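You operate a simulated robot arm through the tools that you are given. There is no shell and no other tool.

The job below is to be done with a simulated robot arm. You get a single attempt, and the scene is never put back.

TASK
Scrub the mud off the floor of the cooler tray with suds.
Fine: use the scrub brush, put it back, and put the lid on the suds tin again; the tray stays where it stands. Set down upright: scrub brush. What is to be rubbed or washed off counts as gone when no trace of it is left.

Only the result counts: the job must be done as asked and must still hold three seconds after the hand-in. Knocking over, shifting, dropping, spilling or breaking anything else fails it. Lids that push on must go on centred and level and be pressed home; caps that screw on are set level and turned clockwise until they are tight.

THE ROBOT
A 7-joint arm with a two-finger parallel gripper, fixed in place. Base frame: the origin is on the floor under the middle of its stand, x ahead of it, y to its left, z up. Readings come in cm, degrees, newtons and seconds.
It reaches about 147.9 cm from its shoulder. Its first joint turns from -166.0 to 166.0 degrees. Payload 4.4 kg.
Tool frame: the origin (TCP) lies between the finger pads and is the grasp point; the fingertips stand 2.3 cm ahead of it; z points along the fingers, y is the line along which they close. Largest opening 9.4 cm; finger width 3.8, thickness 1; the body of the gripper, 5.4 by 9.6 cm, starts 3.9 cm behind the TCP.
Orientation is that of the tool frame in the base frame, as a unit quaternion [w, x, y, z]. With the fingers straight down and closing along the base's y, the tool's x points along the base's -x, its y along +y and its z along -z.

THE INTERFACE
- The arm moves only by the tool step_arm. Its argument "increments" is a list that holds one entry, the list of rows, each a list of 7 numbers: the shift along the tool's x, y, z in cm, then the turn, a rotation vector about the tool's x, y, z in degrees, then the opening in per cent of the stroke, from 0 (shut) to 100 (fully open). In form: [[[tx, ty, tz, rx, ry, rz, fingers], ...]]. A call has 1 to 20 rows; each row is the pose to reach, as a shift and turn from the pose commanded when the call began, along the tool's axes at that moment. Rows are played at 5 a second. More than 5 cm and 8.6 degrees between two rows, or a gripper value outside its range, and nothing of the call is played. A pose out of reach is approached as far as the arm can. The call stops where the force on the tool passes 40 N (or 10 N more than at its start, if that is more) or the arm is blocked; 0.2 s more then pass. The fingers move at their own pace (about 7.2 cm/s each) and stop on an object; they squeeze with about 43 N. The grip force told is the motor's: it shows also when the fingers shut on nothing. Time passes only in rows, and 0.2 s behind the last, so rows that repeat a pose let the fingers close. The reply holds the time, the measured pose of the TCP, the force on the tool along the base axes, the opening and the grip force, in the units named above and with some noise, with the torque about the TCP (base axes, N m) and any sound that the robot's microphone picked up.
- Cameras (640 x 400 px; columns grow to the right, rows downward): "scene" is fixed at [4.9, 50.14, 135.51]; the picture's right is [-0.23, -0.97, 0.00], its down [-0.43, 0.10, -0.90] and it looks along [0.87, -0.20, -0.44] (base axes); focal length 331 px, centre (320, 200). "wrist" rides on the gripper at [8.6, 1.6, -7.5] in the tool frame; the picture's right is [-0.18, 0.98, 0.00], its down [-0.58, -0.11, -0.81] and it looks along [-0.79, -0.15, 0.59] (tool axes); focal length 243 px, centre (320, 200).
- snapshot(camera): a new picture of that camera. The clock stands still meanwhile.
- pixel_to_xyz(camera, pixels): for up to 12 pixels [column, row] of the newest picture of that camera ("zoom" is the newest enlarged one), the place [x, y, z] in the base frame of the surface seen there, good to about 0.2 cm. The clock stands still meanwhile.
- zoom(camera, box): a new picture of the part [left, top, right, bottom] of that camera's present view, enlarged. The clock stands still meanwhile.
- job_done(): hands the job in; it is judged then, once.

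Open the gripper and draw the arm clear of the work before you hand the job in, unless the task says otherwise.

The tools are called as a command line: name --argument value ..., lists and objects as JSON in quotes. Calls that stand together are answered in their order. step_arm: Moves the arm, as the interface text tells. Its arguments: {"type":"object","properties":{"increments":{"type":"array"}},"required":["increments"]} The other tools are called the same way: snapshot (camera) takes a picture; pixel_to_xyz (camera, pixels) gives the place of the surface under pixels of a picture; zoom (camera, box) takes an enlarged picture of a part of a camera's view; job_done () hands the job in.

At the start:

```text
t: 0.0
eef_pos: [71.54, 43.99, 109.76]
ee_rot: [0.0, 0.0, 1.0, 0.001]
contact_force: [-0.1, -0.1, 0.4]
moment: [0.0, -0.02, 0.01]
grip_width: 9.4
gripper_force: 0.1
```

scene: 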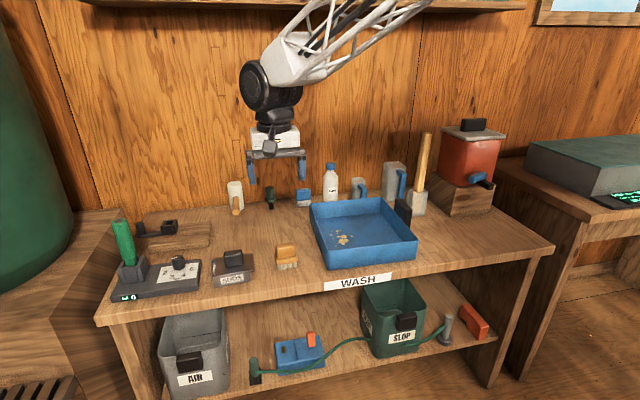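
wrist: 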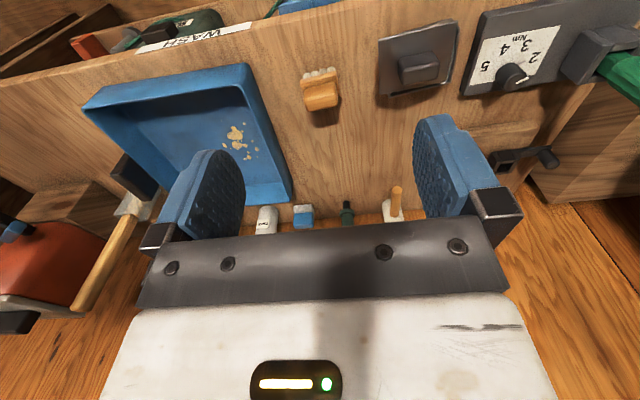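

The scene shows a blue tray with mud around (343,239), a labelled tin at (233,265), and an orange-brown brush at (287,255). I'll zoom in on these to identify them.

zoom --camera "scene" --box '[200, 220, 320, 295]'

zoom --camera "scene" --box '[300, 150, 460, 290]'

zoom --camera "scene" --box '[100, 170, 340, 310]'

```text
5.33 times, centred on (260, 258) of scene
```

zoom: 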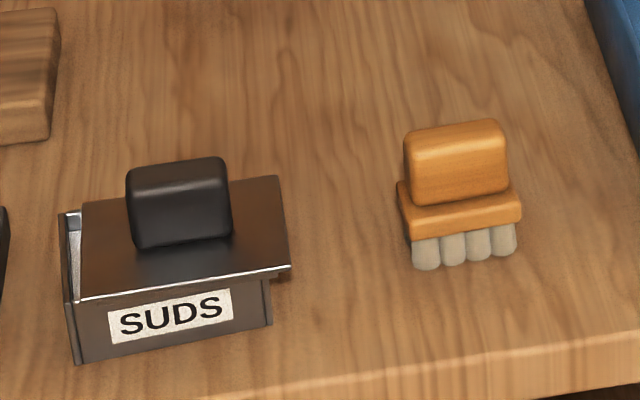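

```text
2.86 times, centred on (380, 220) of scene
```

zoom: 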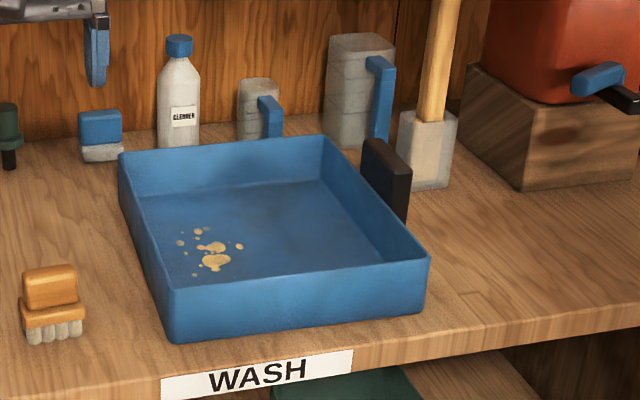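

```text
2.67 times, centred on (220, 240) of scene
```

zoom: 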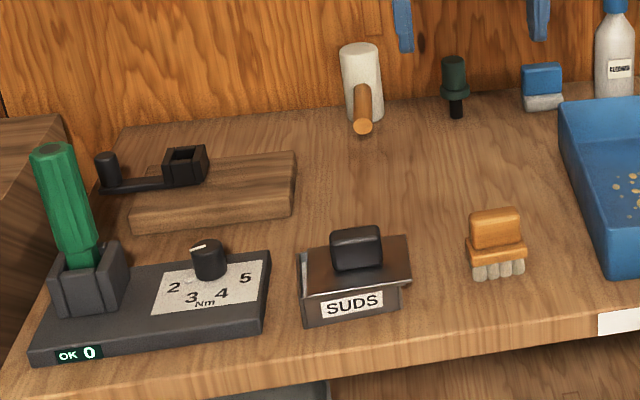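

The brush (bristles) is at (287,255), the tin with its lid at (233,265), with a lighter strip visible on the left of the lid. I'll measure points on both, and on the tray, from the latest zoom and the scene picture.

snapshot --camera "scene"

zoom --camera "scene" --box '[200, 230, 310, 295]'

```text
taken
```

scene: 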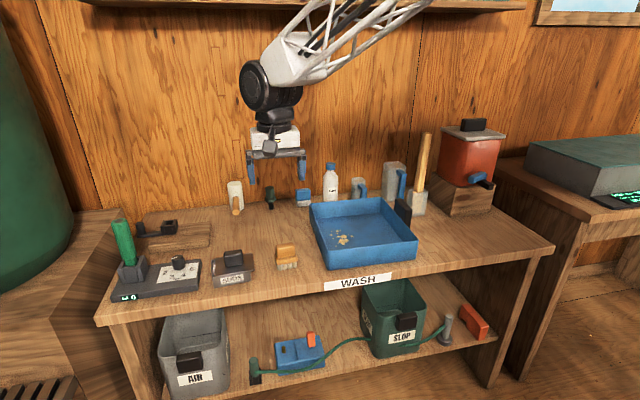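

```text
5.82 times, centred on (255, 262) of scene
```

zoom: 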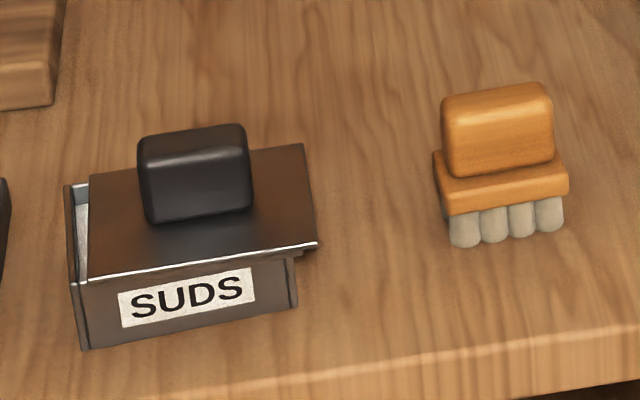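

The lid sits shifted to the right of the tin, showing its interior at (80,230) of the zoom. I'll measure lid knob, lid corners, tin corners and brush points.

pixel_to_xyz --camera "zoom" --pixels '[[150, 137], [240, 130], [190, 200], [95, 180], [300, 150], [312, 240], [90, 275], [72, 190], [80, 345], [295, 303], [82, 225], [200, 150]]'

pixel_to_xyz --camera "zoom" --pixels '[[450, 103], [540, 92], [500, 100], [455, 165], [548, 155], [440, 185], [560, 178], [450, 210], [565, 190], [465, 243], [552, 228], [500, 125]]'

pixel_to_xyz --camera "scene" --pixels '[[313, 206], [379, 199], [415, 238], [328, 250], [343, 239], [335, 232], [352, 238], [345, 242], [330, 240], [370, 225], [395, 240], [260, 235]]'

```text
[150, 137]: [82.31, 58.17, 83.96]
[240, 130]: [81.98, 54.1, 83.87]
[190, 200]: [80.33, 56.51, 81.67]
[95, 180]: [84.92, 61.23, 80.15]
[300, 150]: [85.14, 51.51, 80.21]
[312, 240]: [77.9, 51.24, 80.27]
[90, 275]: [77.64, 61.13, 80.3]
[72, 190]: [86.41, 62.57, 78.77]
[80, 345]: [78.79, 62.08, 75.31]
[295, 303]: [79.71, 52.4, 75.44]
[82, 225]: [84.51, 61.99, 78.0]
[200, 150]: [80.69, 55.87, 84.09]
```

```text
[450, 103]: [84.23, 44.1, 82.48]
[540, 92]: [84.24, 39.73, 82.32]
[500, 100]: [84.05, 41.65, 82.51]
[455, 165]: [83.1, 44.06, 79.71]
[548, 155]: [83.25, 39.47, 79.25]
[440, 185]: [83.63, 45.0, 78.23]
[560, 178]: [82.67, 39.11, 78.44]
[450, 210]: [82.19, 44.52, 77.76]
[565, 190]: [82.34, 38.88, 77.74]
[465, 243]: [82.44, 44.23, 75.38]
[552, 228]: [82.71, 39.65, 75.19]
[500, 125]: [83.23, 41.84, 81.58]
```

```text
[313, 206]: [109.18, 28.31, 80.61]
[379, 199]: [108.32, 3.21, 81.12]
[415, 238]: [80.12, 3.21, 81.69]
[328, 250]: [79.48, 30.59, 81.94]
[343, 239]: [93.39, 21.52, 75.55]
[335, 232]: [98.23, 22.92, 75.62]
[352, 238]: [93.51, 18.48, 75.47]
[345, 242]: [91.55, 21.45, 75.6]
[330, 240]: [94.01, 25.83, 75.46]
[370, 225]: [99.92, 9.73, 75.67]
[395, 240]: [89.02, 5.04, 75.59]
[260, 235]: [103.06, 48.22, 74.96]
```

Bench top is z≈75, tray floor z≈75.5, tin lid top z≈80.2. I'll enlarge the wrist view of the brush (320,90) and tin (415,60) to see their depth in x.

zoom --camera "wrist" --box '[280, 10, 480, 135]'

```text
3.20 times, centred on (380, 72) of wrist
```

zoom: 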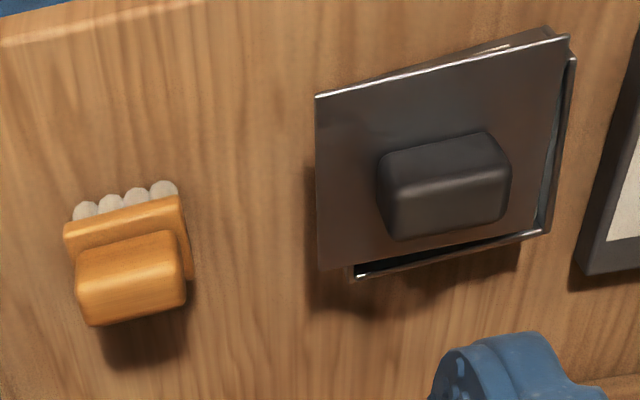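

The lid is clearly displaced over the tin in this view, exposing the right and bottom edges. I'll measure the lid corners, tin edges and brush parts here.

pixel_to_xyz --camera "zoom" --pixels '[[320, 100], [562, 43], [532, 225], [322, 264], [572, 62], [545, 232], [358, 274], [395, 165], [485, 140], [505, 195], [402, 233], [450, 210]]'

pixel_to_xyz --camera "zoom" --pixels '[[68, 228], [180, 198], [188, 270], [80, 255], [172, 235], [182, 295], [95, 320], [130, 280], [130, 245], [85, 212], [165, 188], [130, 222]]'

```text
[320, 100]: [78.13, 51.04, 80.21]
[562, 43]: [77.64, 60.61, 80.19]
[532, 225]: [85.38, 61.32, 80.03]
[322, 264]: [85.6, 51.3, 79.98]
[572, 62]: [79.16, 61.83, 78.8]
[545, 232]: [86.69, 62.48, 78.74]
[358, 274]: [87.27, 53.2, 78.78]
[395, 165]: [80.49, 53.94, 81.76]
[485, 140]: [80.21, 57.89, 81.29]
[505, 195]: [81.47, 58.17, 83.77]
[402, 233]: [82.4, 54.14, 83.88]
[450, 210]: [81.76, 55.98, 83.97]
```

```text
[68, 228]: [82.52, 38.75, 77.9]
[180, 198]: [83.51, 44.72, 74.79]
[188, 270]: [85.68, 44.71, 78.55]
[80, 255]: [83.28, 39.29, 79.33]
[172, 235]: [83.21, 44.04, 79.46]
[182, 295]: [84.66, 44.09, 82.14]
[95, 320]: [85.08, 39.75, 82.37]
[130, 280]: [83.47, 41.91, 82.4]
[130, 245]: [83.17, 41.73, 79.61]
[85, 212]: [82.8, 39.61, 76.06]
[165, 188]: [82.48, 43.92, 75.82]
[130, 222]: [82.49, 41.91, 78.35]
```

Estimates: lid centre about (81.7, 56.1), knob y 54–58, top z 84; the tin centre is about (83.1, 57.5), so the lid rests askew. I'll move to a hover above the knob and look with the wrist camera.

step_arm --increments '[[[-1.3, 1.5, 2.0, 0, 0, 0, 100], [-2.6, 3.0, 4.0, 0, 0, 0, 100], [-3.9, 4.6, 6.0, 0, 0, 0, 100], [-5.2, 6.1, 8.0, 0, 0, 0, 100], [-6.5, 7.6, 10.0, 0, 0, 0, 100], [-7.8, 9.1, 12.0, 0, 0, 0, 100], [-9.1, 10.6, 14.0, 0, 0, 0, 100], [-10.2, 12.1, 16.0, 0, 0, 0, 100]]]'

```text
t: 1.8
eef_pos: [81.85, 56.06, 93.83]
ee_rot: [0.001, -0.001, 1.0, 0.001]
contact_force: [0.1, 0.0, -0.1]
moment: [0.03, 0.01, 0.03]
grip_width: 9.41
gripper_force: 0.1
```

The arm hovers at (81.9, 56.1, 93.8), above the lid. I take both pictures to check the alignment.

snapshot --camera "wrist"

snapshot --camera "scene"

```text
taken
```

wrist: 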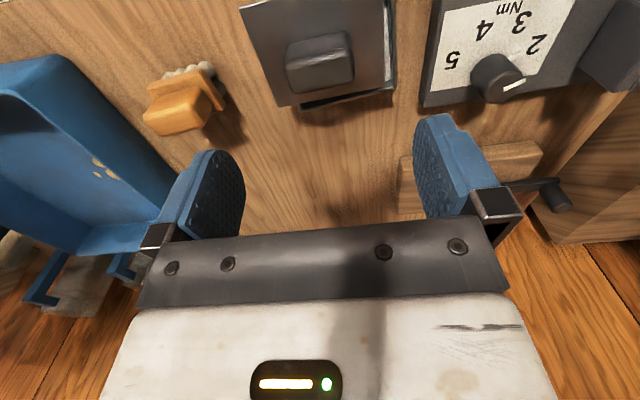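

```text
taken
```

scene: 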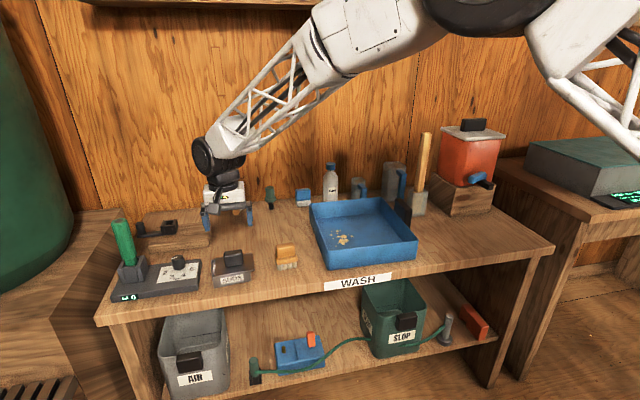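

The lid and tin are at the top of the wrist picture, around (320,55). I enlarge that part to measure rotation and offset.

zoom --camera "wrist" --box '[220, 0, 420, 125]'

```text
3.20 times, centred on (320, 62) of wrist
```

zoom: 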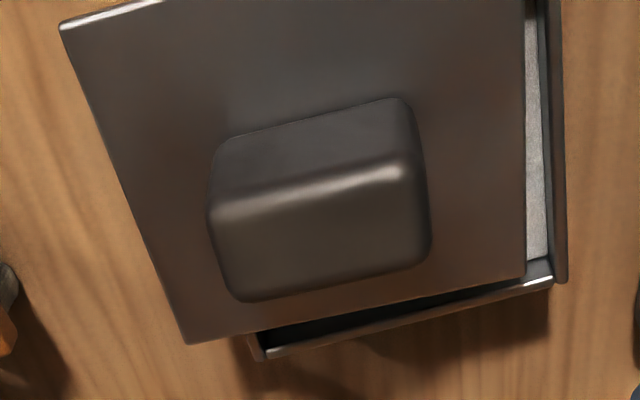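

I measure the lid corners, tin outer corners, the suds surface at (537,230) and the knob in this zoom.

pixel_to_xyz --camera "zoom" --pixels '[[66, 28], [188, 340], [522, 274], [521, 20], [562, 278], [262, 354], [540, 80], [537, 230], [240, 290], [418, 258], [215, 215], [400, 178]]'

pixel_to_xyz --camera "zoom" --pixels '[[558, 60], [561, 150], [562, 240], [350, 335], [450, 312], [520, 295], [225, 142], [400, 100], [220, 250], [425, 210], [330, 190], [350, 318]]'

```text
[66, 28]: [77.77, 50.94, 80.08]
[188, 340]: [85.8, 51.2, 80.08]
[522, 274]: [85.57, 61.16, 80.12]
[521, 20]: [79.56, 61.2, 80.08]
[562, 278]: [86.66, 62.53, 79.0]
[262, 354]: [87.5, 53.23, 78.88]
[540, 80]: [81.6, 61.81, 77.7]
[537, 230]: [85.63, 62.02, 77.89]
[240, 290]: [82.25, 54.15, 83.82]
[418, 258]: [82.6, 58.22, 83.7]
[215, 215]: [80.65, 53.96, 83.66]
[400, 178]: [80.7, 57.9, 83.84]
```

```text
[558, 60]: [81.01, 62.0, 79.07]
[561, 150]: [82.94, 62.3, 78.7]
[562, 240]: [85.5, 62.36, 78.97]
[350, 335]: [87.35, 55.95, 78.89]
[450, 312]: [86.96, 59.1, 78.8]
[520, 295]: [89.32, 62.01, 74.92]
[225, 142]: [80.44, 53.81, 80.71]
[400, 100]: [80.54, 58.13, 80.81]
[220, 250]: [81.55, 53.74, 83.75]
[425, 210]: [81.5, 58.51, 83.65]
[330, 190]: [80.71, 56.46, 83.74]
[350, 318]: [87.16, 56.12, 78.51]
```

Lid is 8×10 cm, level at z 80.1, yaw ≈1.8°, centre (81.65,56.05); tin yaw ≈4.9°, rim z≈78.9, suds surface z≈77.8. I descend over the knob with the fingers open, then close.

step_arm --increments '[[[0.1, 0, 2.5, 0, 0, -0.9, 100], [0.2, 0, 5.0, 0, 0, -1.8, 100], [0.2, 0, 7.5, 0, 0, -1.8, 100], [0.2, 0, 9.5, 0, 0, -1.8, 100], [0.2, 0, 10.5, 0, 0, -1.8, 100], [0.2, 0, 11.0, 0, 0, -1.8, 100], [0.2, 0, 11.0, 0, 0, -1.8, 100]]]'

```text
t: 3.4
eef_pos: [81.61, 56.19, 82.77]
ee_rot: [0.0, -0.016, 1.0, 0.0]
contact_force: [0.7, -0.2, 0.5]
moment: [-0.02, 0.01, -0.01]
grip_width: 9.4
gripper_force: 0.1
```

The TCP is at the knob with no contact. I close the gripper on it.

step_arm --increments '[[[0, 0, 0, 0, 0, 0, 60], [0, 0, 0, 0, 0, 0, 45], [0, 0, 0, 0, 0, 0, 20], [0, 0, 0, 0, 0, 0, 0], [0, 0, 0, 0, 0, 0, 0], [0, 0, 0, 0, 0, 0, 0]]]'

```text
t: 4.8
eef_pos: [81.55, 56.11, 82.79]
ee_rot: [0.001, -0.017, 1.0, 0.0]
contact_force: [0.1, 0.5, 0.0]
moment: [0.02, -0.01, 0.03]
grip_width: 4.97
gripper_force: 42.9
```

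The fingers hold the knob at 4.97 cm wide with 43 N. I lift it straight up.

step_arm --increments '[[[0, 0, -0.5, 0, 0, 0, 0], [0, 0, -1.0, 0, 0, 0, 0], [0, 0, -2.0, 0, 0, 0, 0], [0, 0, -3.5, 0, 0, 0, 0], [0, 0, -5.5, 0, 0, 0, 0], [0, 0, -8.0, 0, 0, 0, 0], [0, 0, -8.0, 0, 0, 0, 0]]]'

snapshot --camera "scene"

snapshot --camera "wrist"

```text
t: 6.4
eef_pos: [81.64, 56.16, 90.86]
ee_rot: [0.0, -0.017, 1.0, -0.001]
contact_force: [-0.4, 0.0, -0.6]
moment: [0.0, 0.02, -0.03]
grip_width: 4.94
gripper_force: 43.1
```

```text
taken
```

scene: 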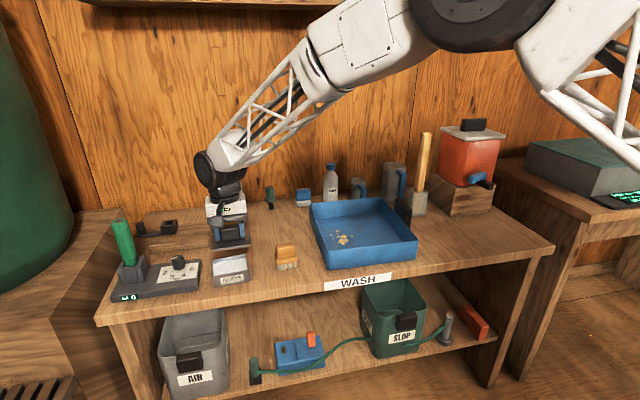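

```text
taken
```

wrist: 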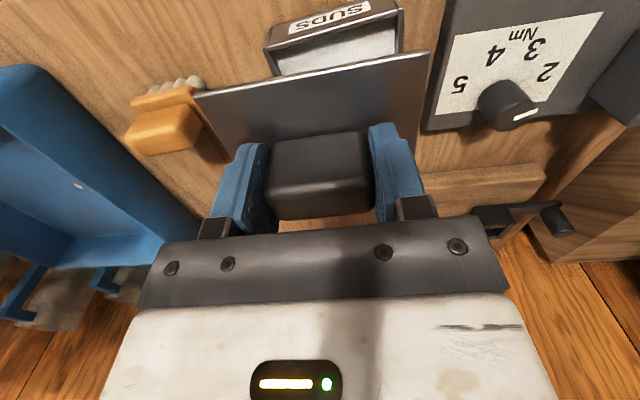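

The lid has come off and the tin stays at (230,270), with its suds showing. I enlarge the tin and the lid in the scene to measure them and find the lid's underside shape.

zoom --camera "scene" --box '[190, 215, 290, 295]'

```text
5.00 times, centred on (240, 255) of scene
```

zoom: 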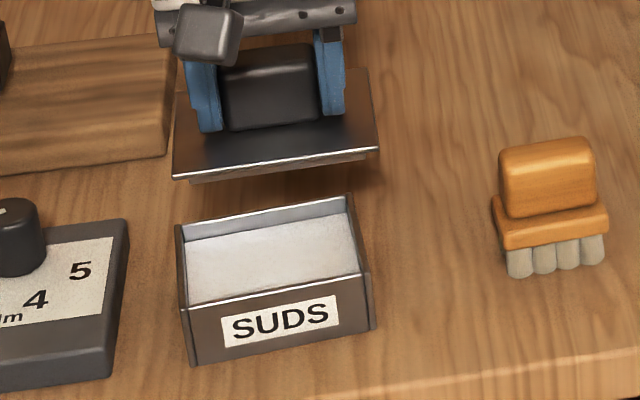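

I measure the tin's rim corners and suds surface, and the lid's plug edge visible at (190,183)–(365,157).

pixel_to_xyz --camera "zoom" --pixels '[[178, 228], [184, 306], [350, 197], [367, 272], [190, 362], [373, 327], [270, 260], [215, 280], [340, 240], [176, 176], [378, 148], [192, 182]]'

pixel_to_xyz --camera "zoom" --pixels '[[365, 158], [280, 170], [230, 218], [300, 206], [230, 300], [310, 285], [181, 260], [183, 290], [356, 230], [361, 255], [275, 292], [265, 213]]'

```text
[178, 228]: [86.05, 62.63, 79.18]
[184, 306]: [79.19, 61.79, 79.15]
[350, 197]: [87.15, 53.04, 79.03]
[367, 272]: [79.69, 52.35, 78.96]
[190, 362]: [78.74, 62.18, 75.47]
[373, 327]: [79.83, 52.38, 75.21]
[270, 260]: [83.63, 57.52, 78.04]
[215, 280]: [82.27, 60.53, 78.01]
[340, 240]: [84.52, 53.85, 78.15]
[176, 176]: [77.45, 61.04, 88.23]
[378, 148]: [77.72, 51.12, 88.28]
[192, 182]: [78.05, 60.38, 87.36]
```

```text
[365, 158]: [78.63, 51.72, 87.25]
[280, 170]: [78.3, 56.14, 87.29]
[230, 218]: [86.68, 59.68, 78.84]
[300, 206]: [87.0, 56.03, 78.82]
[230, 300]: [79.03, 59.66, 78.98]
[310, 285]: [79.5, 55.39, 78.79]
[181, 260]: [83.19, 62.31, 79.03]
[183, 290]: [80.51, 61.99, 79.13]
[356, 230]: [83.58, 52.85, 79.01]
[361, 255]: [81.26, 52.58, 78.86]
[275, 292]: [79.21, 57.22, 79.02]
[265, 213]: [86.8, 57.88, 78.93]
```

The tin's centre is about (83.08, 57.53), yaw ≈4.8°, and the suds surface is z≈78.0. Before setting the lid aside around (97, 49), I check what stands near there.

pixel_to_xyz --camera "scene" --pixels '[[210, 235], [209, 246], [236, 212], [268, 207], [303, 204], [280, 225], [262, 245], [312, 235], [245, 212], [287, 268], [255, 225], [270, 250]]'

zoom --camera "scene" --box '[200, 170, 330, 270]'

```text
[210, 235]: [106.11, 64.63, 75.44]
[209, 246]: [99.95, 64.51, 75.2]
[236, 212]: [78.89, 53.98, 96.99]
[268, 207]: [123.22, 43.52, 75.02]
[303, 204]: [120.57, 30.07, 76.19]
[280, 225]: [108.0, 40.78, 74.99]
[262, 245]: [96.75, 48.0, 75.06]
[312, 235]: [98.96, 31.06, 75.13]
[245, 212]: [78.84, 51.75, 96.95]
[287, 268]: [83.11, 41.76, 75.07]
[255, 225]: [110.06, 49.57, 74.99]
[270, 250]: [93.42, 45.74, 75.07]
```

```text
4.00 times, centred on (265, 220) of scene
```

zoom: 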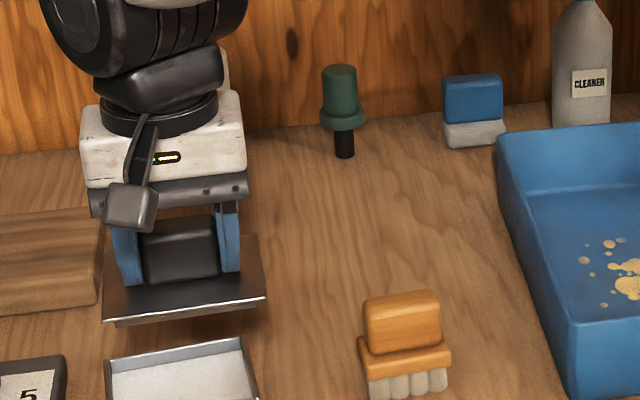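

The area around (99, 48) is clear bench. I carry the lid there at height and lower it to just above the bench.

step_arm --increments '[[[-2.9, -1.5, 0, 0, 0, 0, 0], [-5.8, -3.0, 0, 0, 0, 0, 0], [-8.7, -4.5, 0, 0, 0, 0, 0], [-11.6, -6.0, 0, 0, 0, 0, 0], [-14.5, -7.4, 0, 0, 0, 0, 0], [-17.1, -8.7, 0, 0, 0, 0, 0], [-17.1, -8.7, 2.5, 0, 0, 0, 0], [-17.1, -8.7, 5.5, 0, 0, 0, 0], [-17.1, -8.7, 8.5, 0, 0, 0, 0], [-17.1, -8.7, 10.5, 0, 0, 0, 0], [-17.1, -8.7, 11.2, 0, 0, 0, 0], [-17.1, -8.7, 11.2, 0, 0, 0, 0]]]'

zoom --camera "scene" --box '[200, 170, 330, 270]'

```text
t: 9.0
eef_pos: [98.99, 47.97, 79.64]
ee_rot: [0.0, -0.017, 1.0, 0.0]
contact_force: [-1.1, -0.2, -0.7]
moment: [0.0, 0.0, -0.02]
grip_width: 4.97
gripper_force: 42.9
```

```text
4.00 times, centred on (265, 220) of scene
```

zoom: 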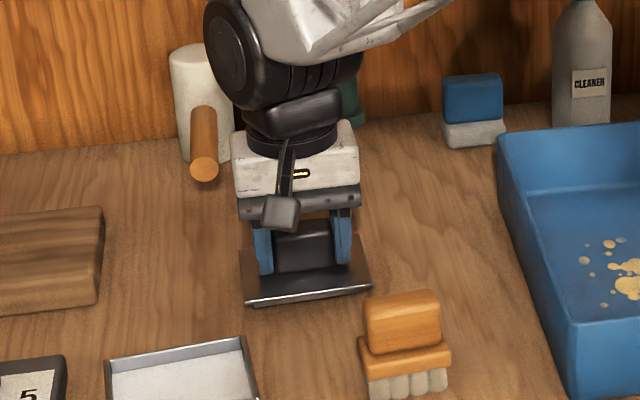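

The lid hangs just over the bench at TCP z 79.64; expected touch is about 78.8. I lower slowly in small steps until contact shows.

step_arm --increments '[[[0, 0, 0.2, 0, 0, 0, 0], [0, 0, 0.4, 0, 0, 0, 0], [0, 0, 0.6, 0, 0, 0, 0], [0, 0, 0.7, 0, 0, 0, 0], [0, 0, 0.8, 0, 0, 0, 0]]]'

```text
t: 10.2
eef_pos: [98.95, 48.09, 78.82]
ee_rot: [0.0, -0.017, 1.0, 0.0]
contact_force: [0.9, 0.6, 0.0]
moment: [-0.01, 0.01, -0.03]
grip_width: 4.94
gripper_force: 43.0
```

Still no contact at z 78.82. I continue down a few more millimetres.

step_arm --increments '[[[0, 0, 0.1, 0, 0, 0, 0], [0, 0, 0.2, 0, 0, 0, 0], [0, 0, 0.25, 0, 0, 0, 0]]]'

```text
t: 11.0
eef_pos: [99.0, 48.09, 78.56]
ee_rot: [0.0, -0.016, 1.0, 0.001]
contact_force: [-5.9, -2.7, 20.9]
moment: [-0.28, 0.62, 0.03]
grip_width: 4.94
gripper_force: 43.4
```

Contact: 21 N upward at TCP z 78.56. I ease off slightly, open the fingers and rise clear.

step_arm --increments '[[[0, 0, -0.1, 0, 0, 0, 0], [0, 0, -0.1, 0, 0, 0, 60], [0, 0, -0.1, 0, 0, 0, 70], [0, 0, -0.1, 0, 0, 0, 75], [0, 0, -0.1, 0, 0, 0, 75], [0, 0, -2.0, 0, 0, 0, 75], [0, 0, -5.0, 0, 0, 0, 75], [0, 0, -8.5, 0, 0, 0, 75], [0, 0, -11.5, 0, 0, 0, 75]]]'

zoom --camera "scene" --box '[200, 170, 330, 270]'

snapshot --camera "wrist"

```text
t: 13.0
eef_pos: [98.84, 47.88, 89.85]
ee_rot: [0.001, -0.016, 1.0, 0.0]
contact_force: [0.2, 0.3, -1.1]
moment: [0.01, 0.02, 0.02]
grip_width: 7.06
gripper_force: 0.0
```

```text
4.00 times, centred on (265, 220) of scene
```

zoom: 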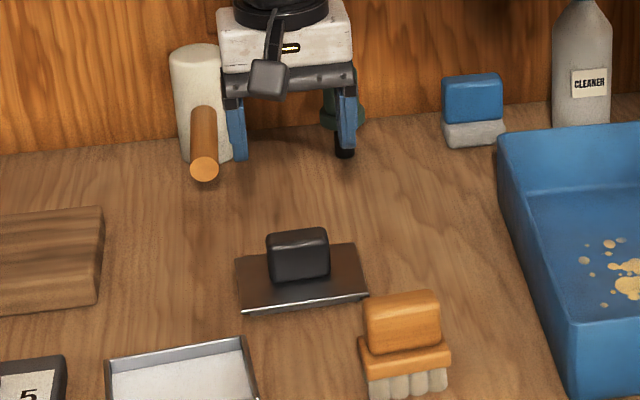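

```text
taken
```

wrist: 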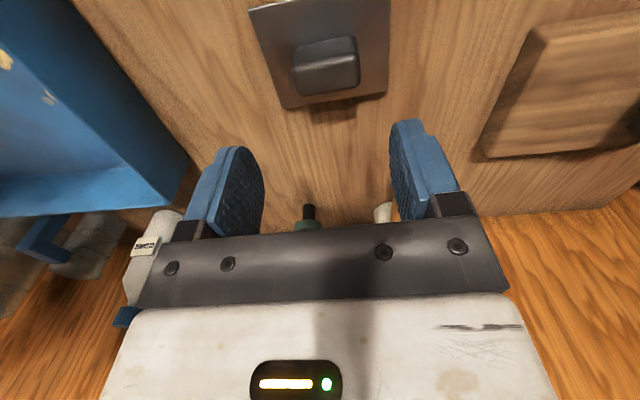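

The lid sits upright on the bench at (299,265 zoom), i.e. near (99,48). Next I move above the brush at about (84.1, 41.8) to view it closely.

step_arm --increments '[[[3.0, -1.1, -1.0, 0, 0, 0, 85], [6.0, -2.3, -2.0, 0, 0, 0, 85], [9.0, -3.4, -2.0, 0, 0, 0, 85], [12.0, -4.5, -2.0, 0, 0, 0, 85], [14.9, -5.6, -2.0, 0, 0, 0, 85], [14.9, -5.6, -2.0, 0, 0, 0, 85]]]'

zoom --camera "wrist" --box '[240, 0, 400, 100]'

```text
t: 14.4
eef_pos: [84.29, 42.03, 92.15]
ee_rot: [0.001, -0.016, 1.0, 0.0]
contact_force: [-0.7, -0.4, -0.7]
moment: [-0.01, -0.01, 0.02]
grip_width: 7.98
gripper_force: 0.1
```

```text
4.00 times, centred on (320, 50) of wrist
```

zoom: 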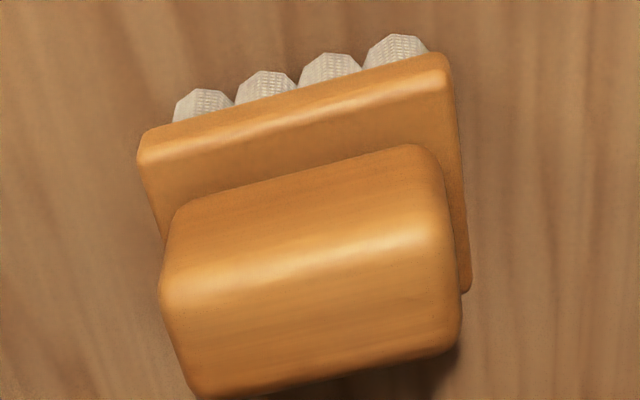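

I see the brush's handle and base from above. I measure the handle's top edges and base corners.

pixel_to_xyz --camera "zoom" --pixels '[[145, 150], [445, 75], [465, 285], [175, 290], [435, 230], [455, 335], [200, 385], [310, 320], [185, 210], [425, 155], [300, 250], [330, 370]]'

pixel_to_xyz --camera "zoom" --pixels '[[165, 300], [455, 260], [160, 275], [460, 310], [440, 200], [175, 230], [195, 105], [400, 45], [150, 190], [460, 180], [440, 345], [260, 385]]'

```text
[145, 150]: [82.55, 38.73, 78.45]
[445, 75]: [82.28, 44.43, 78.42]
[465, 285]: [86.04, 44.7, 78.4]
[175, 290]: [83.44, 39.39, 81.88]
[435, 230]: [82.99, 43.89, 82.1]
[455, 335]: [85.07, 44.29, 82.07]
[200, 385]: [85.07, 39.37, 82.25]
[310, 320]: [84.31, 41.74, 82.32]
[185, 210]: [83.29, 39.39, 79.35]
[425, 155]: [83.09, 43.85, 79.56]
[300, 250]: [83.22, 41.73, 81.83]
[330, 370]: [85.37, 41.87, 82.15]
```

```text
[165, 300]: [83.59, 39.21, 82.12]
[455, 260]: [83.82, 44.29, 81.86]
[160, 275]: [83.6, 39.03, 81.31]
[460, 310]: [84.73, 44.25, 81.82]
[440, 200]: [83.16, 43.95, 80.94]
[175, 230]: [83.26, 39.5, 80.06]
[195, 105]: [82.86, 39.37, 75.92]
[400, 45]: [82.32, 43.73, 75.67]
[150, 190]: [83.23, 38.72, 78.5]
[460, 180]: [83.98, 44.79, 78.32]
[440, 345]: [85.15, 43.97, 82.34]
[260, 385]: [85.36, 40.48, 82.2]
```

The handle is centred at (84.25, 41.72), yaw ≈3°, top z 82.3, base plate top 78.45. I align and descend to TCP z ≈81.2, then close.

step_arm --increments '[[[0.05, -0.31, 2.5, 0, 0, -1.2, 85], [0.05, -0.31, 5.5, 0, 0, -1.2, 85], [0.05, -0.31, 8.5, 0, 0, -1.2, 85], [0.05, -0.31, 10.2, 0, 0, -1.2, 85], [0.05, -0.31, 10.9, 0, 0, -1.2, 85], [0.05, -0.31, 10.9, 0, 0, -1.2, 85]]]'

```text
t: 15.8
eef_pos: [84.17, 41.47, 81.19]
ee_rot: [0.0, -0.026, 1.0, -0.001]
contact_force: [0.2, -0.8, -0.1]
moment: [0.0, -0.03, 0.02]
grip_width: 8.0
gripper_force: 0.0
```

The TCP is around the handle with no contact. I close gently on it.

step_arm --increments '[[[0, 0, 0, 0, 0, 0, 65], [0, 0, 0, 0, 0, 0, 57], [0, 0, 0, 0, 0, 0, 50], [0, 0, 0, 0, 0, 0, 30], [0, 0, 0, 0, 0, 0, 0], [0, 0, 0, 0, 0, 0, 0], [0, 0, 0, 0, 0, 0, 0]]]'

```text
t: 17.4
eef_pos: [84.16, 41.62, 81.29]
ee_rot: [0.0, -0.027, 1.0, -0.001]
contact_force: [0.2, 0.0, 2.1]
moment: [-0.01, -0.05, 0.01]
grip_width: 5.33
gripper_force: 43.2
```

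The brush is gripped (5.33 cm, 43 N). I lift it and carry it over the suds tin, bristles about 5 cm above the rim.

step_arm --increments '[[[0, 0, -1.0, 0, 0, 0, 0], [0, 0, -3.0, 0, 0, 0, 0], [0, 0, -6.0, 0, 0, 0, 0], [0, 0, -9.0, 0, 0, 0, 0], [0.05, 3.0, -9.0, 0, 0, 0, 0], [0.1, 6.0, -9.0, 0, 0, 0, 0], [0.15, 9.0, -9.0, 0, 0, 0, 0], [0.2, 12.0, -9.0, 0, 0, 0, 0], [0.25, 14.5, -9.0, 0, 0, 0, 0], [0.27, 15.93, -9.0, 0, 0, 0, 0], [0.27, 15.93, -9.0, 0, 0, 0, 0]]]'

zoom --camera "scene" --box '[170, 200, 300, 300]'

snapshot --camera "wrist"

```text
t: 19.8
eef_pos: [82.95, 57.52, 90.07]
ee_rot: [0.001, -0.027, 1.0, -0.001]
contact_force: [0.0, 1.0, -0.1]
moment: [-0.01, 0.0, 0.0]
grip_width: 5.33
gripper_force: 42.9
```

```text
4.00 times, centred on (235, 250) of scene
```

zoom: 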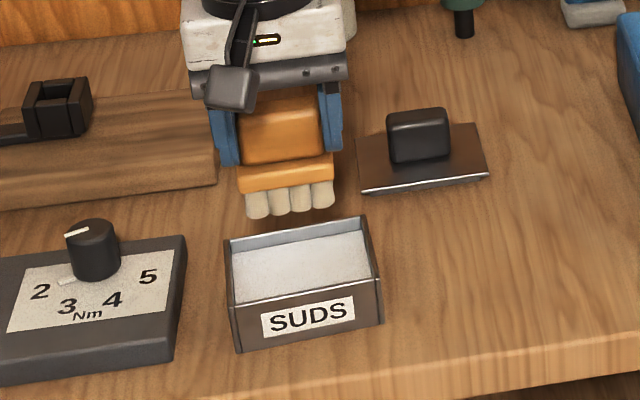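

```text
taken
```

wrist: 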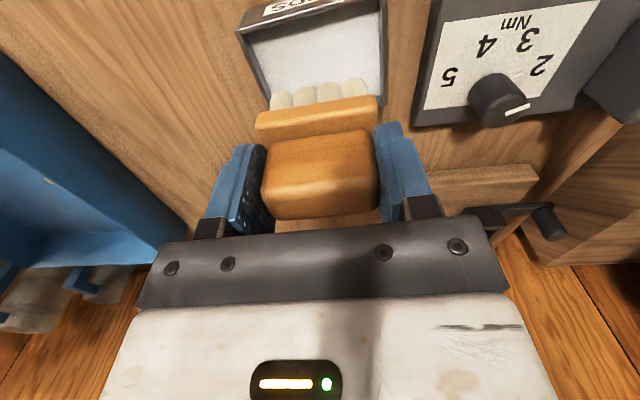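

The brush hangs above the tin. I lower it toward the suds surface (z≈78) and slowly dip the bristles about 1.3 cm deep.

step_arm --increments '[[[0, 0, 2.0, 0, 0, 0, 0], [0, 0, 4.0, 0, 0, 0, 0], [0, 0, 5.2, 0, 0, 0, 0], [0, 0, 5.7, 0, 0, 0, 0], [0, 0, 6.1, 0, 0, 0, 0], [0, 0, 6.5, 0, 0, 0, 0], [0, 0, 6.8, 0, 0, 0, 0], [0, 0, 7.1, 0, 0, 0, 0]]]'

zoom --camera "scene" --box '[170, 200, 300, 300]'

```text
t: 21.4
eef_pos: [83.34, 57.58, 83.69]
ee_rot: [0.003, -0.027, 1.0, 0.002]
contact_force: [-0.8, -1.4, 3.8]
moment: [-0.08, -0.07, 0.01]
grip_width: 5.35
gripper_force: 43.2
stopped in row 8: the force on the tool passed its limit at 48 N (the readings are from after the stop); the commanded pose is now the measured one
```

```text
4.00 times, centred on (235, 250) of scene
```

zoom: 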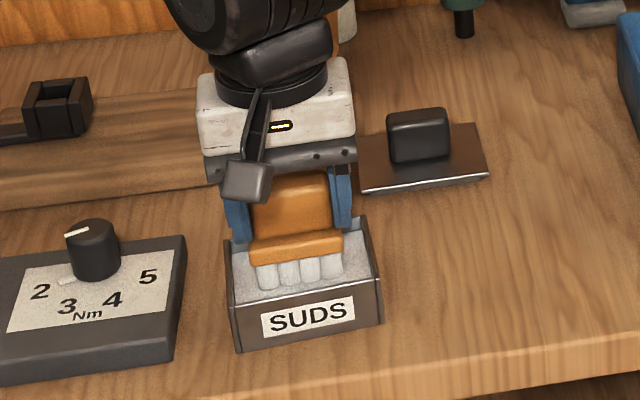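

The bristles pressed onto the suds surface (limit 48 N, now 3.8 N). I zoom in to see whether they took up suds.

zoom --camera "scene" --box '[210, 240, 270, 290]'

```text
8.00 times, centred on (240, 265) of scene
```

zoom: 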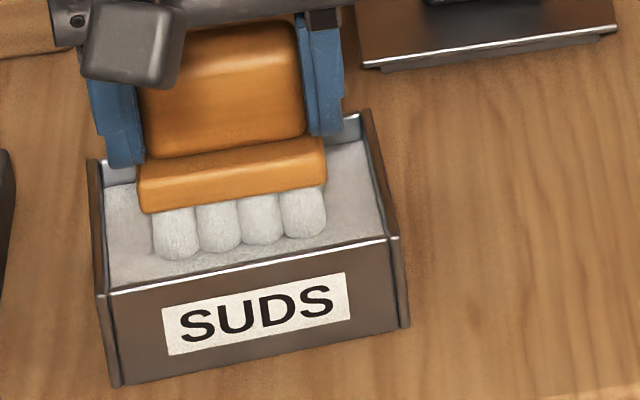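

The bristles are now white with suds. I lift the brush out and rise, then check the tin and view the mud closely.

step_arm --increments '[[[0, 0, -1.0, 0, 0, 0, 0], [0, 0, -3.0, 0, 0, 0, 0], [0, 0, -6.0, 0, 0, 0, 0], [0, 0, -9.0, 0, 0, 0, 0], [0, 0, -9.0, 0, 0, 0, 0]]]'

zoom --camera "scene" --box '[170, 200, 300, 300]'

zoom --camera "scene" --box '[305, 190, 385, 270]'

```text
t: 22.6
eef_pos: [83.36, 57.73, 92.72]
ee_rot: [0.002, -0.026, 1.0, 0.002]
contact_force: [0.5, 0.0, -1.9]
moment: [0.02, 0.03, 0.01]
grip_width: 5.36
gripper_force: 42.6
```

```text
4.00 times, centred on (235, 250) of scene
```

zoom: 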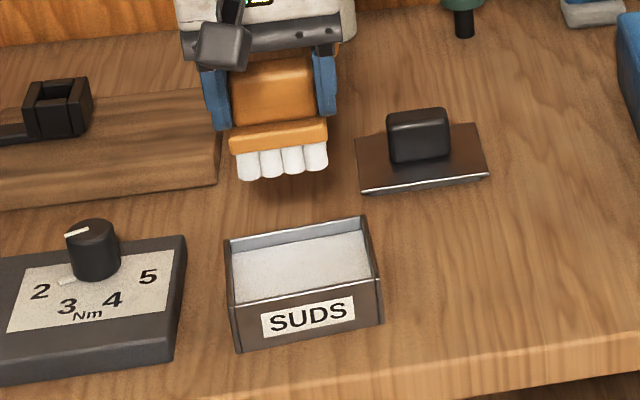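

```text
5.00 times, centred on (345, 230) of scene
```

zoom: 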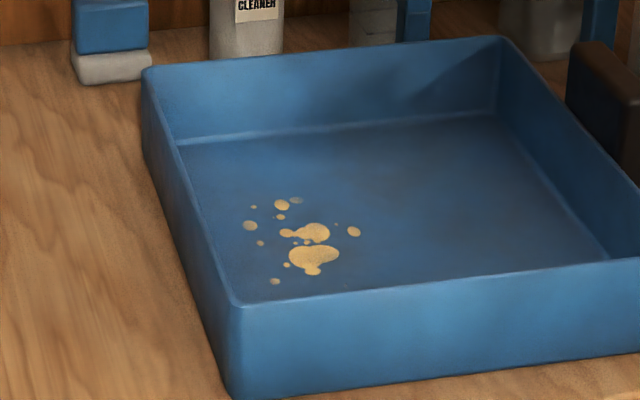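

The tin is unmoved and the bristles are soaped white. I measure each mud spot and the tray's inner floor edges from this zoom.

pixel_to_xyz --camera "zoom" --pixels '[[250, 225], [254, 206], [281, 204], [297, 200], [337, 224], [354, 231], [339, 255], [313, 270], [275, 281], [260, 243], [287, 265], [316, 232]]'

pixel_to_xyz --camera "zoom" --pixels '[[178, 145], [225, 270], [238, 300], [205, 220], [495, 115], [605, 258], [150, 75], [230, 300], [320, 292], [180, 140], [280, 130], [193, 200]]'

```text
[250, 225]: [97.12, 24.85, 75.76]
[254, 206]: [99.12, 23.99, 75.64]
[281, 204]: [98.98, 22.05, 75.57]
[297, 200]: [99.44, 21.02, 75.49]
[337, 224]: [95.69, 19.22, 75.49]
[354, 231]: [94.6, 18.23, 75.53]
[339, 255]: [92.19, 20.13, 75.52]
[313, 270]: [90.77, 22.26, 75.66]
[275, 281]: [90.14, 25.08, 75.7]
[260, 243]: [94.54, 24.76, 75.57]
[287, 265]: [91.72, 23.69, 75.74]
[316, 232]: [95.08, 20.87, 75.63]
```

```text
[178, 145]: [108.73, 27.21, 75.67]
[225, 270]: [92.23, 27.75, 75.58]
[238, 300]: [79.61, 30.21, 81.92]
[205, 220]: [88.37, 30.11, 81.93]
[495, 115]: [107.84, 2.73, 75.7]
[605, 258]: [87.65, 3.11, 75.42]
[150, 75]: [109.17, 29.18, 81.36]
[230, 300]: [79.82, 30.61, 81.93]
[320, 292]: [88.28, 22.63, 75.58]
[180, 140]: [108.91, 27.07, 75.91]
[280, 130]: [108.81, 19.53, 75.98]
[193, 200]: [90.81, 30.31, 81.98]
```

Mud spans about x 90–100, y 18–25.5, and the floor's left edge lies near y≈27.5. I carry the brush high over the tray to look from the wrist for spots hidden behind the front wall.

step_arm --increments '[[[-0.5, -3.4, -1.0, 0, 0, 0, 0], [-1.0, -6.8, -2.0, 0, 0, 0, 0], [-1.5, -10.2, -3.0, 0, 0, 0, 0], [-2.0, -13.6, -4.0, 0, 0, 0, 0], [-2.5, -17.0, -5.0, 0, 0, 0, 0], [-3.0, -20.4, -5.3, 0, 0, 0, 0], [-3.5, -23.8, -5.3, 0, 0, 0, 0], [-4.0, -27.2, -5.3, 0, 0, 0, 0], [-4.5, -30.6, -5.3, 0, 0, 0, 0], [-4.87, -34.0, -5.3, 0, 0, 0, 0], [-4.87, -34.0, -5.3, 0, 0, 0, 0]]]'

snapshot --camera "wrist"

```text
t: 25.1
eef_pos: [89.8, 23.82, 97.97]
ee_rot: [0.002, -0.027, 1.0, 0.002]
contact_force: [-0.6, 0.3, -0.2]
moment: [-0.03, -0.03, 0.01]
grip_width: 5.36
gripper_force: 43.3
```

```text
taken
```

wrist: 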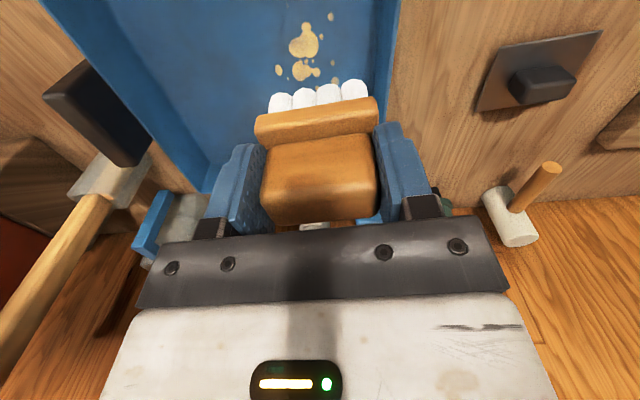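

Mud is visible at (303,40)–(335,75), with another spot at (331,15) close to the top. I move back 8 cm in x to see the floor's front part too.

step_arm --increments '[[[2.5, 0, -1.0, 0, 0, 0, 0], [5.0, 0, -2.0, 0, 0, 0, 0], [8.0, 0, -3.0, 0, 0, 0, 0], [11.0, 0, -4.0, 0, 0, 0, 0], [11.0, 0, -4.0, 0, 0, 0, 0]]]'

snapshot --camera "wrist"

zoom --camera "wrist" --box '[240, 0, 400, 100]'

```text
t: 26.2
eef_pos: [78.71, 23.3, 101.81]
ee_rot: [0.003, -0.027, 1.0, 0.001]
contact_force: [-0.9, -0.1, 0.2]
moment: [0.01, -0.03, -0.02]
grip_width: 5.33
gripper_force: 43.3
```

```text
taken
```

wrist: 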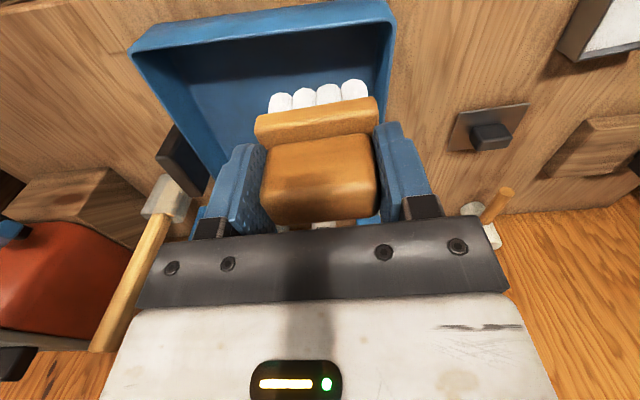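

```text
4.00 times, centred on (320, 50) of wrist
```

zoom: 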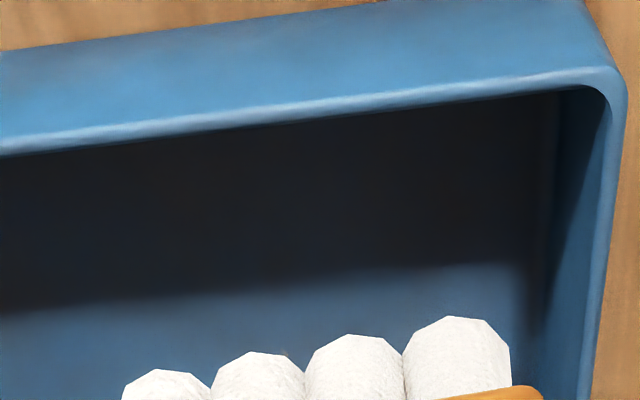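

No mud shows in the front part of the floor. I measure the left wall's inner edges, e.g. (610,150) top and (535,250) floor junction, for clearance.

pixel_to_xyz --camera "zoom" --pixels '[[610, 150], [595, 300], [537, 290], [545, 200], [520, 300], [565, 250], [300, 110], [300, 200], [300, 350], [560, 100], [618, 120], [580, 320]]'

```text
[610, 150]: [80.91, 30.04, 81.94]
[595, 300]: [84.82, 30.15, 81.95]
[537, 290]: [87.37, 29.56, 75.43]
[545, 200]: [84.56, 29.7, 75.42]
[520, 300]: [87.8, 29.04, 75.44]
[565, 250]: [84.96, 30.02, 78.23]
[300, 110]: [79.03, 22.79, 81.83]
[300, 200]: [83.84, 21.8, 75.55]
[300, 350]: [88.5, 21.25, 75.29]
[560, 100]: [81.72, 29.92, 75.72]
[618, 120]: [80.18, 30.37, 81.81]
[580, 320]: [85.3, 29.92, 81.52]
```

The left wall stands at y≈29.7–30, and the scene camera can't see the strip next to it. I move to about (90, 19, 104) to view that strip from the wrist.

step_arm --increments '[[[-2.8, -1.2, -0.5, 0, 0, 0, 0], [-5.5, -2.4, -1.0, 0, 0, 0, 0], [-8.3, -3.7, -1.5, 0, 0, 0, 0], [-11.0, -4.9, -2.0, 0, 0, 0, 0], [-11.0, -4.9, -2.0, 0, 0, 0, 0]]]'

snapshot --camera "wrist"

zoom --camera "wrist" --box '[240, 0, 440, 125]'

```text
t: 27.4
eef_pos: [90.12, 18.82, 103.94]
ee_rot: [0.003, -0.026, 1.0, 0.002]
contact_force: [-1.0, 0.2, -0.5]
moment: [-0.01, 0.01, -0.02]
grip_width: 5.36
gripper_force: 42.5
```

```text
taken
```

wrist: 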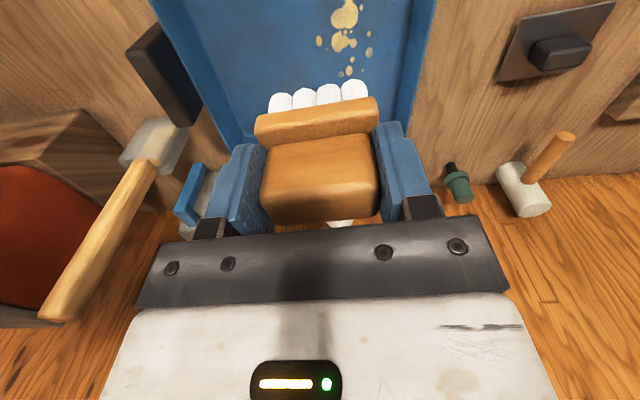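

```text
3.20 times, centred on (340, 62) of wrist
```

zoom: 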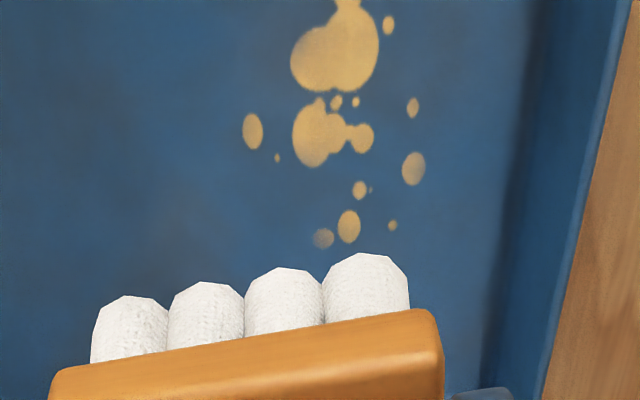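

All the spots are away from the wall. I measure their extents here to plan the strokes.

pixel_to_xyz --camera "zoom" --pixels '[[243, 132], [277, 158], [292, 70], [378, 45], [388, 25], [413, 108], [425, 168], [392, 226], [348, 226], [322, 238], [348, 8], [515, 200]]'

```text
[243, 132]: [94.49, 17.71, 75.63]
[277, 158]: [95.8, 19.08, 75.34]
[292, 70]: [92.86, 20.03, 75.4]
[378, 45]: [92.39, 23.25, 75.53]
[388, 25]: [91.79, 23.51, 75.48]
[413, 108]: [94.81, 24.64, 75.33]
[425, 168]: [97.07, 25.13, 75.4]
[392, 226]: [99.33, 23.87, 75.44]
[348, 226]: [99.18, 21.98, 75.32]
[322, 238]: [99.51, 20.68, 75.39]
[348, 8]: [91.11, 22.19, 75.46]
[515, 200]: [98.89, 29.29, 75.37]
```

Mud extents: x 89.8–100, y 17.4–25.5, floor z≈75.45. I square the tool to the base (turn 3°), and lower the brush inside the tray at (91, 19.5) to TCP z≈83, above contact.

step_arm --increments '[[[-0.5, 0.3, 4.0, 0, 0, 1.0, 0], [-0.93, 0.65, 8.0, 0, 0, 2.0, 0], [-0.93, 0.65, 12.0, 0, 0, 3.0, 0], [-0.93, 0.65, 16.0, 0, 0, 3.0, 0], [-0.93, 0.65, 19.0, 0, 0, 3.0, 0], [-0.93, 0.65, 20.9, 0, 0, 3.0, 0], [-0.93, 0.65, 20.9, 0, 0, 3.0, 0]]]'

zoom --camera "scene" --box '[290, 170, 420, 270]'

```text
t: 29.1
eef_pos: [91.08, 19.62, 83.1]
ee_rot: [0.004, 0.0, 1.0, 0.002]
contact_force: [-0.5, 0.5, -1.1]
moment: [0.02, 0.01, -0.01]
grip_width: 5.34
gripper_force: 43.0
```

```text
4.00 times, centred on (355, 220) of scene
```

zoom: 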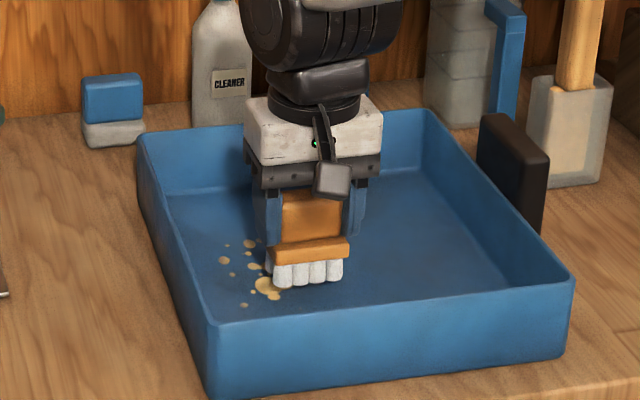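

The tool reading shows a small 0.5° tilt, which I correct so strokes stay level; then I step down toward the floor.

step_arm --increments '[[[0, 0, 0, 0.2, 0.45, 0, 0], [0, 0, 0.3, 0.2, 0.45, 0, 0], [0, 0, 0.6, 0.2, 0.45, 0, 0], [0, 0, 0.8, 0.2, 0.45, 0, 0], [0, 0, 0.9, 0.2, 0.45, 0, 0], [0, 0, 1.0, 0.2, 0.45, 0, 0]]]'

```text
t: 30.4
eef_pos: [90.99, 19.67, 82.06]
ee_rot: [-0.002, -0.001, 1.0, 0.0]
contact_force: [-0.6, 0.4, -0.7]
moment: [0.01, -0.03, 0.01]
grip_width: 5.36
gripper_force: 42.6
```

No contact at z 82.06. I go on down slowly.

step_arm --increments '[[[0, 0, 0.1, 0, 0, 0, 0], [0, 0, 0.2, 0, 0, 0, 0], [0, 0, 0.25, 0, 0, 0, 0], [0, 0, 0.3, 0, 0, 0, 0]]]'

```text
t: 31.4
eef_pos: [91.01, 19.7, 81.83]
ee_rot: [-0.002, 0.0, 1.0, 0.001]
contact_force: [-0.2, -0.8, -0.7]
moment: [-0.03, 0.01, 0.0]
grip_width: 5.34
gripper_force: 42.9
```

Still free at about 81.8. I continue in fine steps.

step_arm --increments '[[[0, 0, 0.05, 0, 0, 0, 0], [0, 0, 0.1, 0, 0, 0, 0], [0, 0, 0.15, 0, 0, 0, 0], [0, 0, 0.2, 0, 0, 0, 0]]]'

```text
t: 32.5
eef_pos: [91.1, 19.68, 81.74]
ee_rot: [-0.002, 0.0, 1.0, 0.0]
contact_force: [-0.7, 0.7, -0.5]
moment: [-0.02, -0.01, -0.02]
grip_width: 5.32
gripper_force: 42.8
```

No force yet at commanded z≈81.6. I keep lowering in fine steps.

step_arm --increments '[[[0, 0, 0.05, 0, 0, 0, 0], [0, 0, 0.1, 0, 0, 0, 0], [0, 0, 0.15, 0, 0, 0, 0], [0, 0, 0.15, 0, 0, 0, 0]]]'

```text
t: 33.5
eef_pos: [91.03, 19.64, 81.38]
ee_rot: [-0.002, -0.001, 1.0, 0.001]
contact_force: [0.5, 0.0, -0.3]
moment: [-0.01, 0.01, 0.02]
grip_width: 5.35
gripper_force: 43.1
```

Still free at 81.4; the brush may have slid up a little in the grip during the dip. I lower further in fine steps.

step_arm --increments '[[[0, 0, 0.05, 0, 0, 0, 0], [0, 0, 0.1, 0, 0, 0, 0], [0, 0, 0.15, 0, 0, 0, 0], [0, 0, 0.15, 0, 0, 0, 0]]]'

zoom --camera "scene" --box '[325, 210, 385, 260]'

```text
t: 34.5
eef_pos: [91.19, 19.67, 81.48]
ee_rot: [-0.001, 0.0, 1.0, 0.001]
contact_force: [0.2, -1.9, 13.7]
moment: [-0.06, -0.27, 0.0]
grip_width: 5.36
gripper_force: 42.5
```

```text
8.00 times, centred on (355, 235) of scene
```

zoom: 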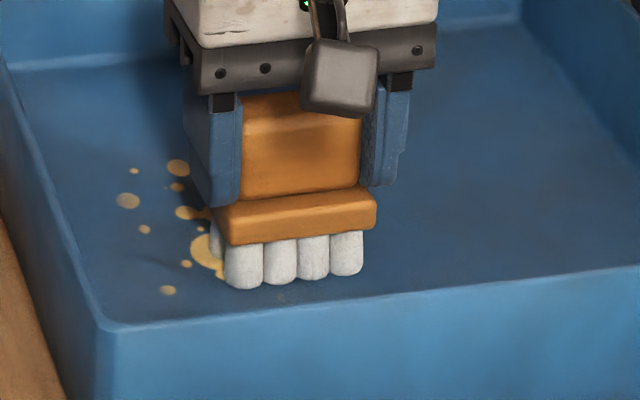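

Contact with 13.7 N; the bristles stand on the floor at the mud's edge. I make a first slow stroke along y (to +5 cm and back) and then look.

step_arm --increments '[[[0, 1, 0, 0, 0, 0, 0], [0, 2, 0, 0, 0, 0, 0], [0, 3, 0, 0, 0, 0, 0], [0, 4, 0, 0, 0, 0, 0], [0, 5, 0, 0, 0, 0, 0], [0, 4, 0, 0, 0, 0, 0], [0, 3, 0, 0, 0, 0, 0], [0, 2, 0, 0, 0, 0, 0], [0, 1, 0, 0, 0, 0, 0], [0, 0, 0, 0, 0, 0, 0]]]'

zoom --camera "scene" --box '[305, 190, 415, 275]'

```text
t: 36.6
eef_pos: [91.07, 19.59, 81.34]
ee_rot: [0.0, -0.001, 1.0, 0.0]
contact_force: [0.8, 9.0, 30.0]
moment: [0.42, -0.59, 0.16]
grip_width: 5.37
gripper_force: 43.3
```

```text
4.71 times, centred on (360, 232) of scene
```

zoom: 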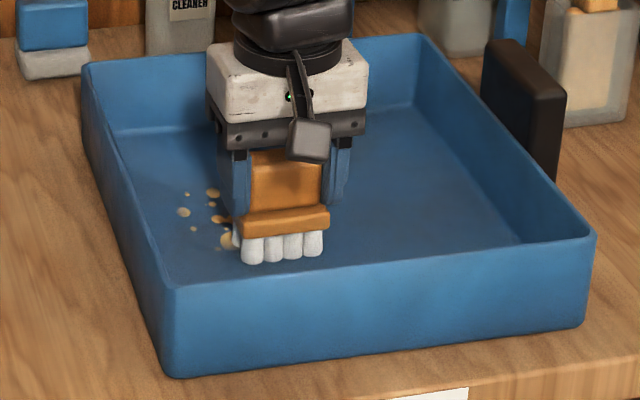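

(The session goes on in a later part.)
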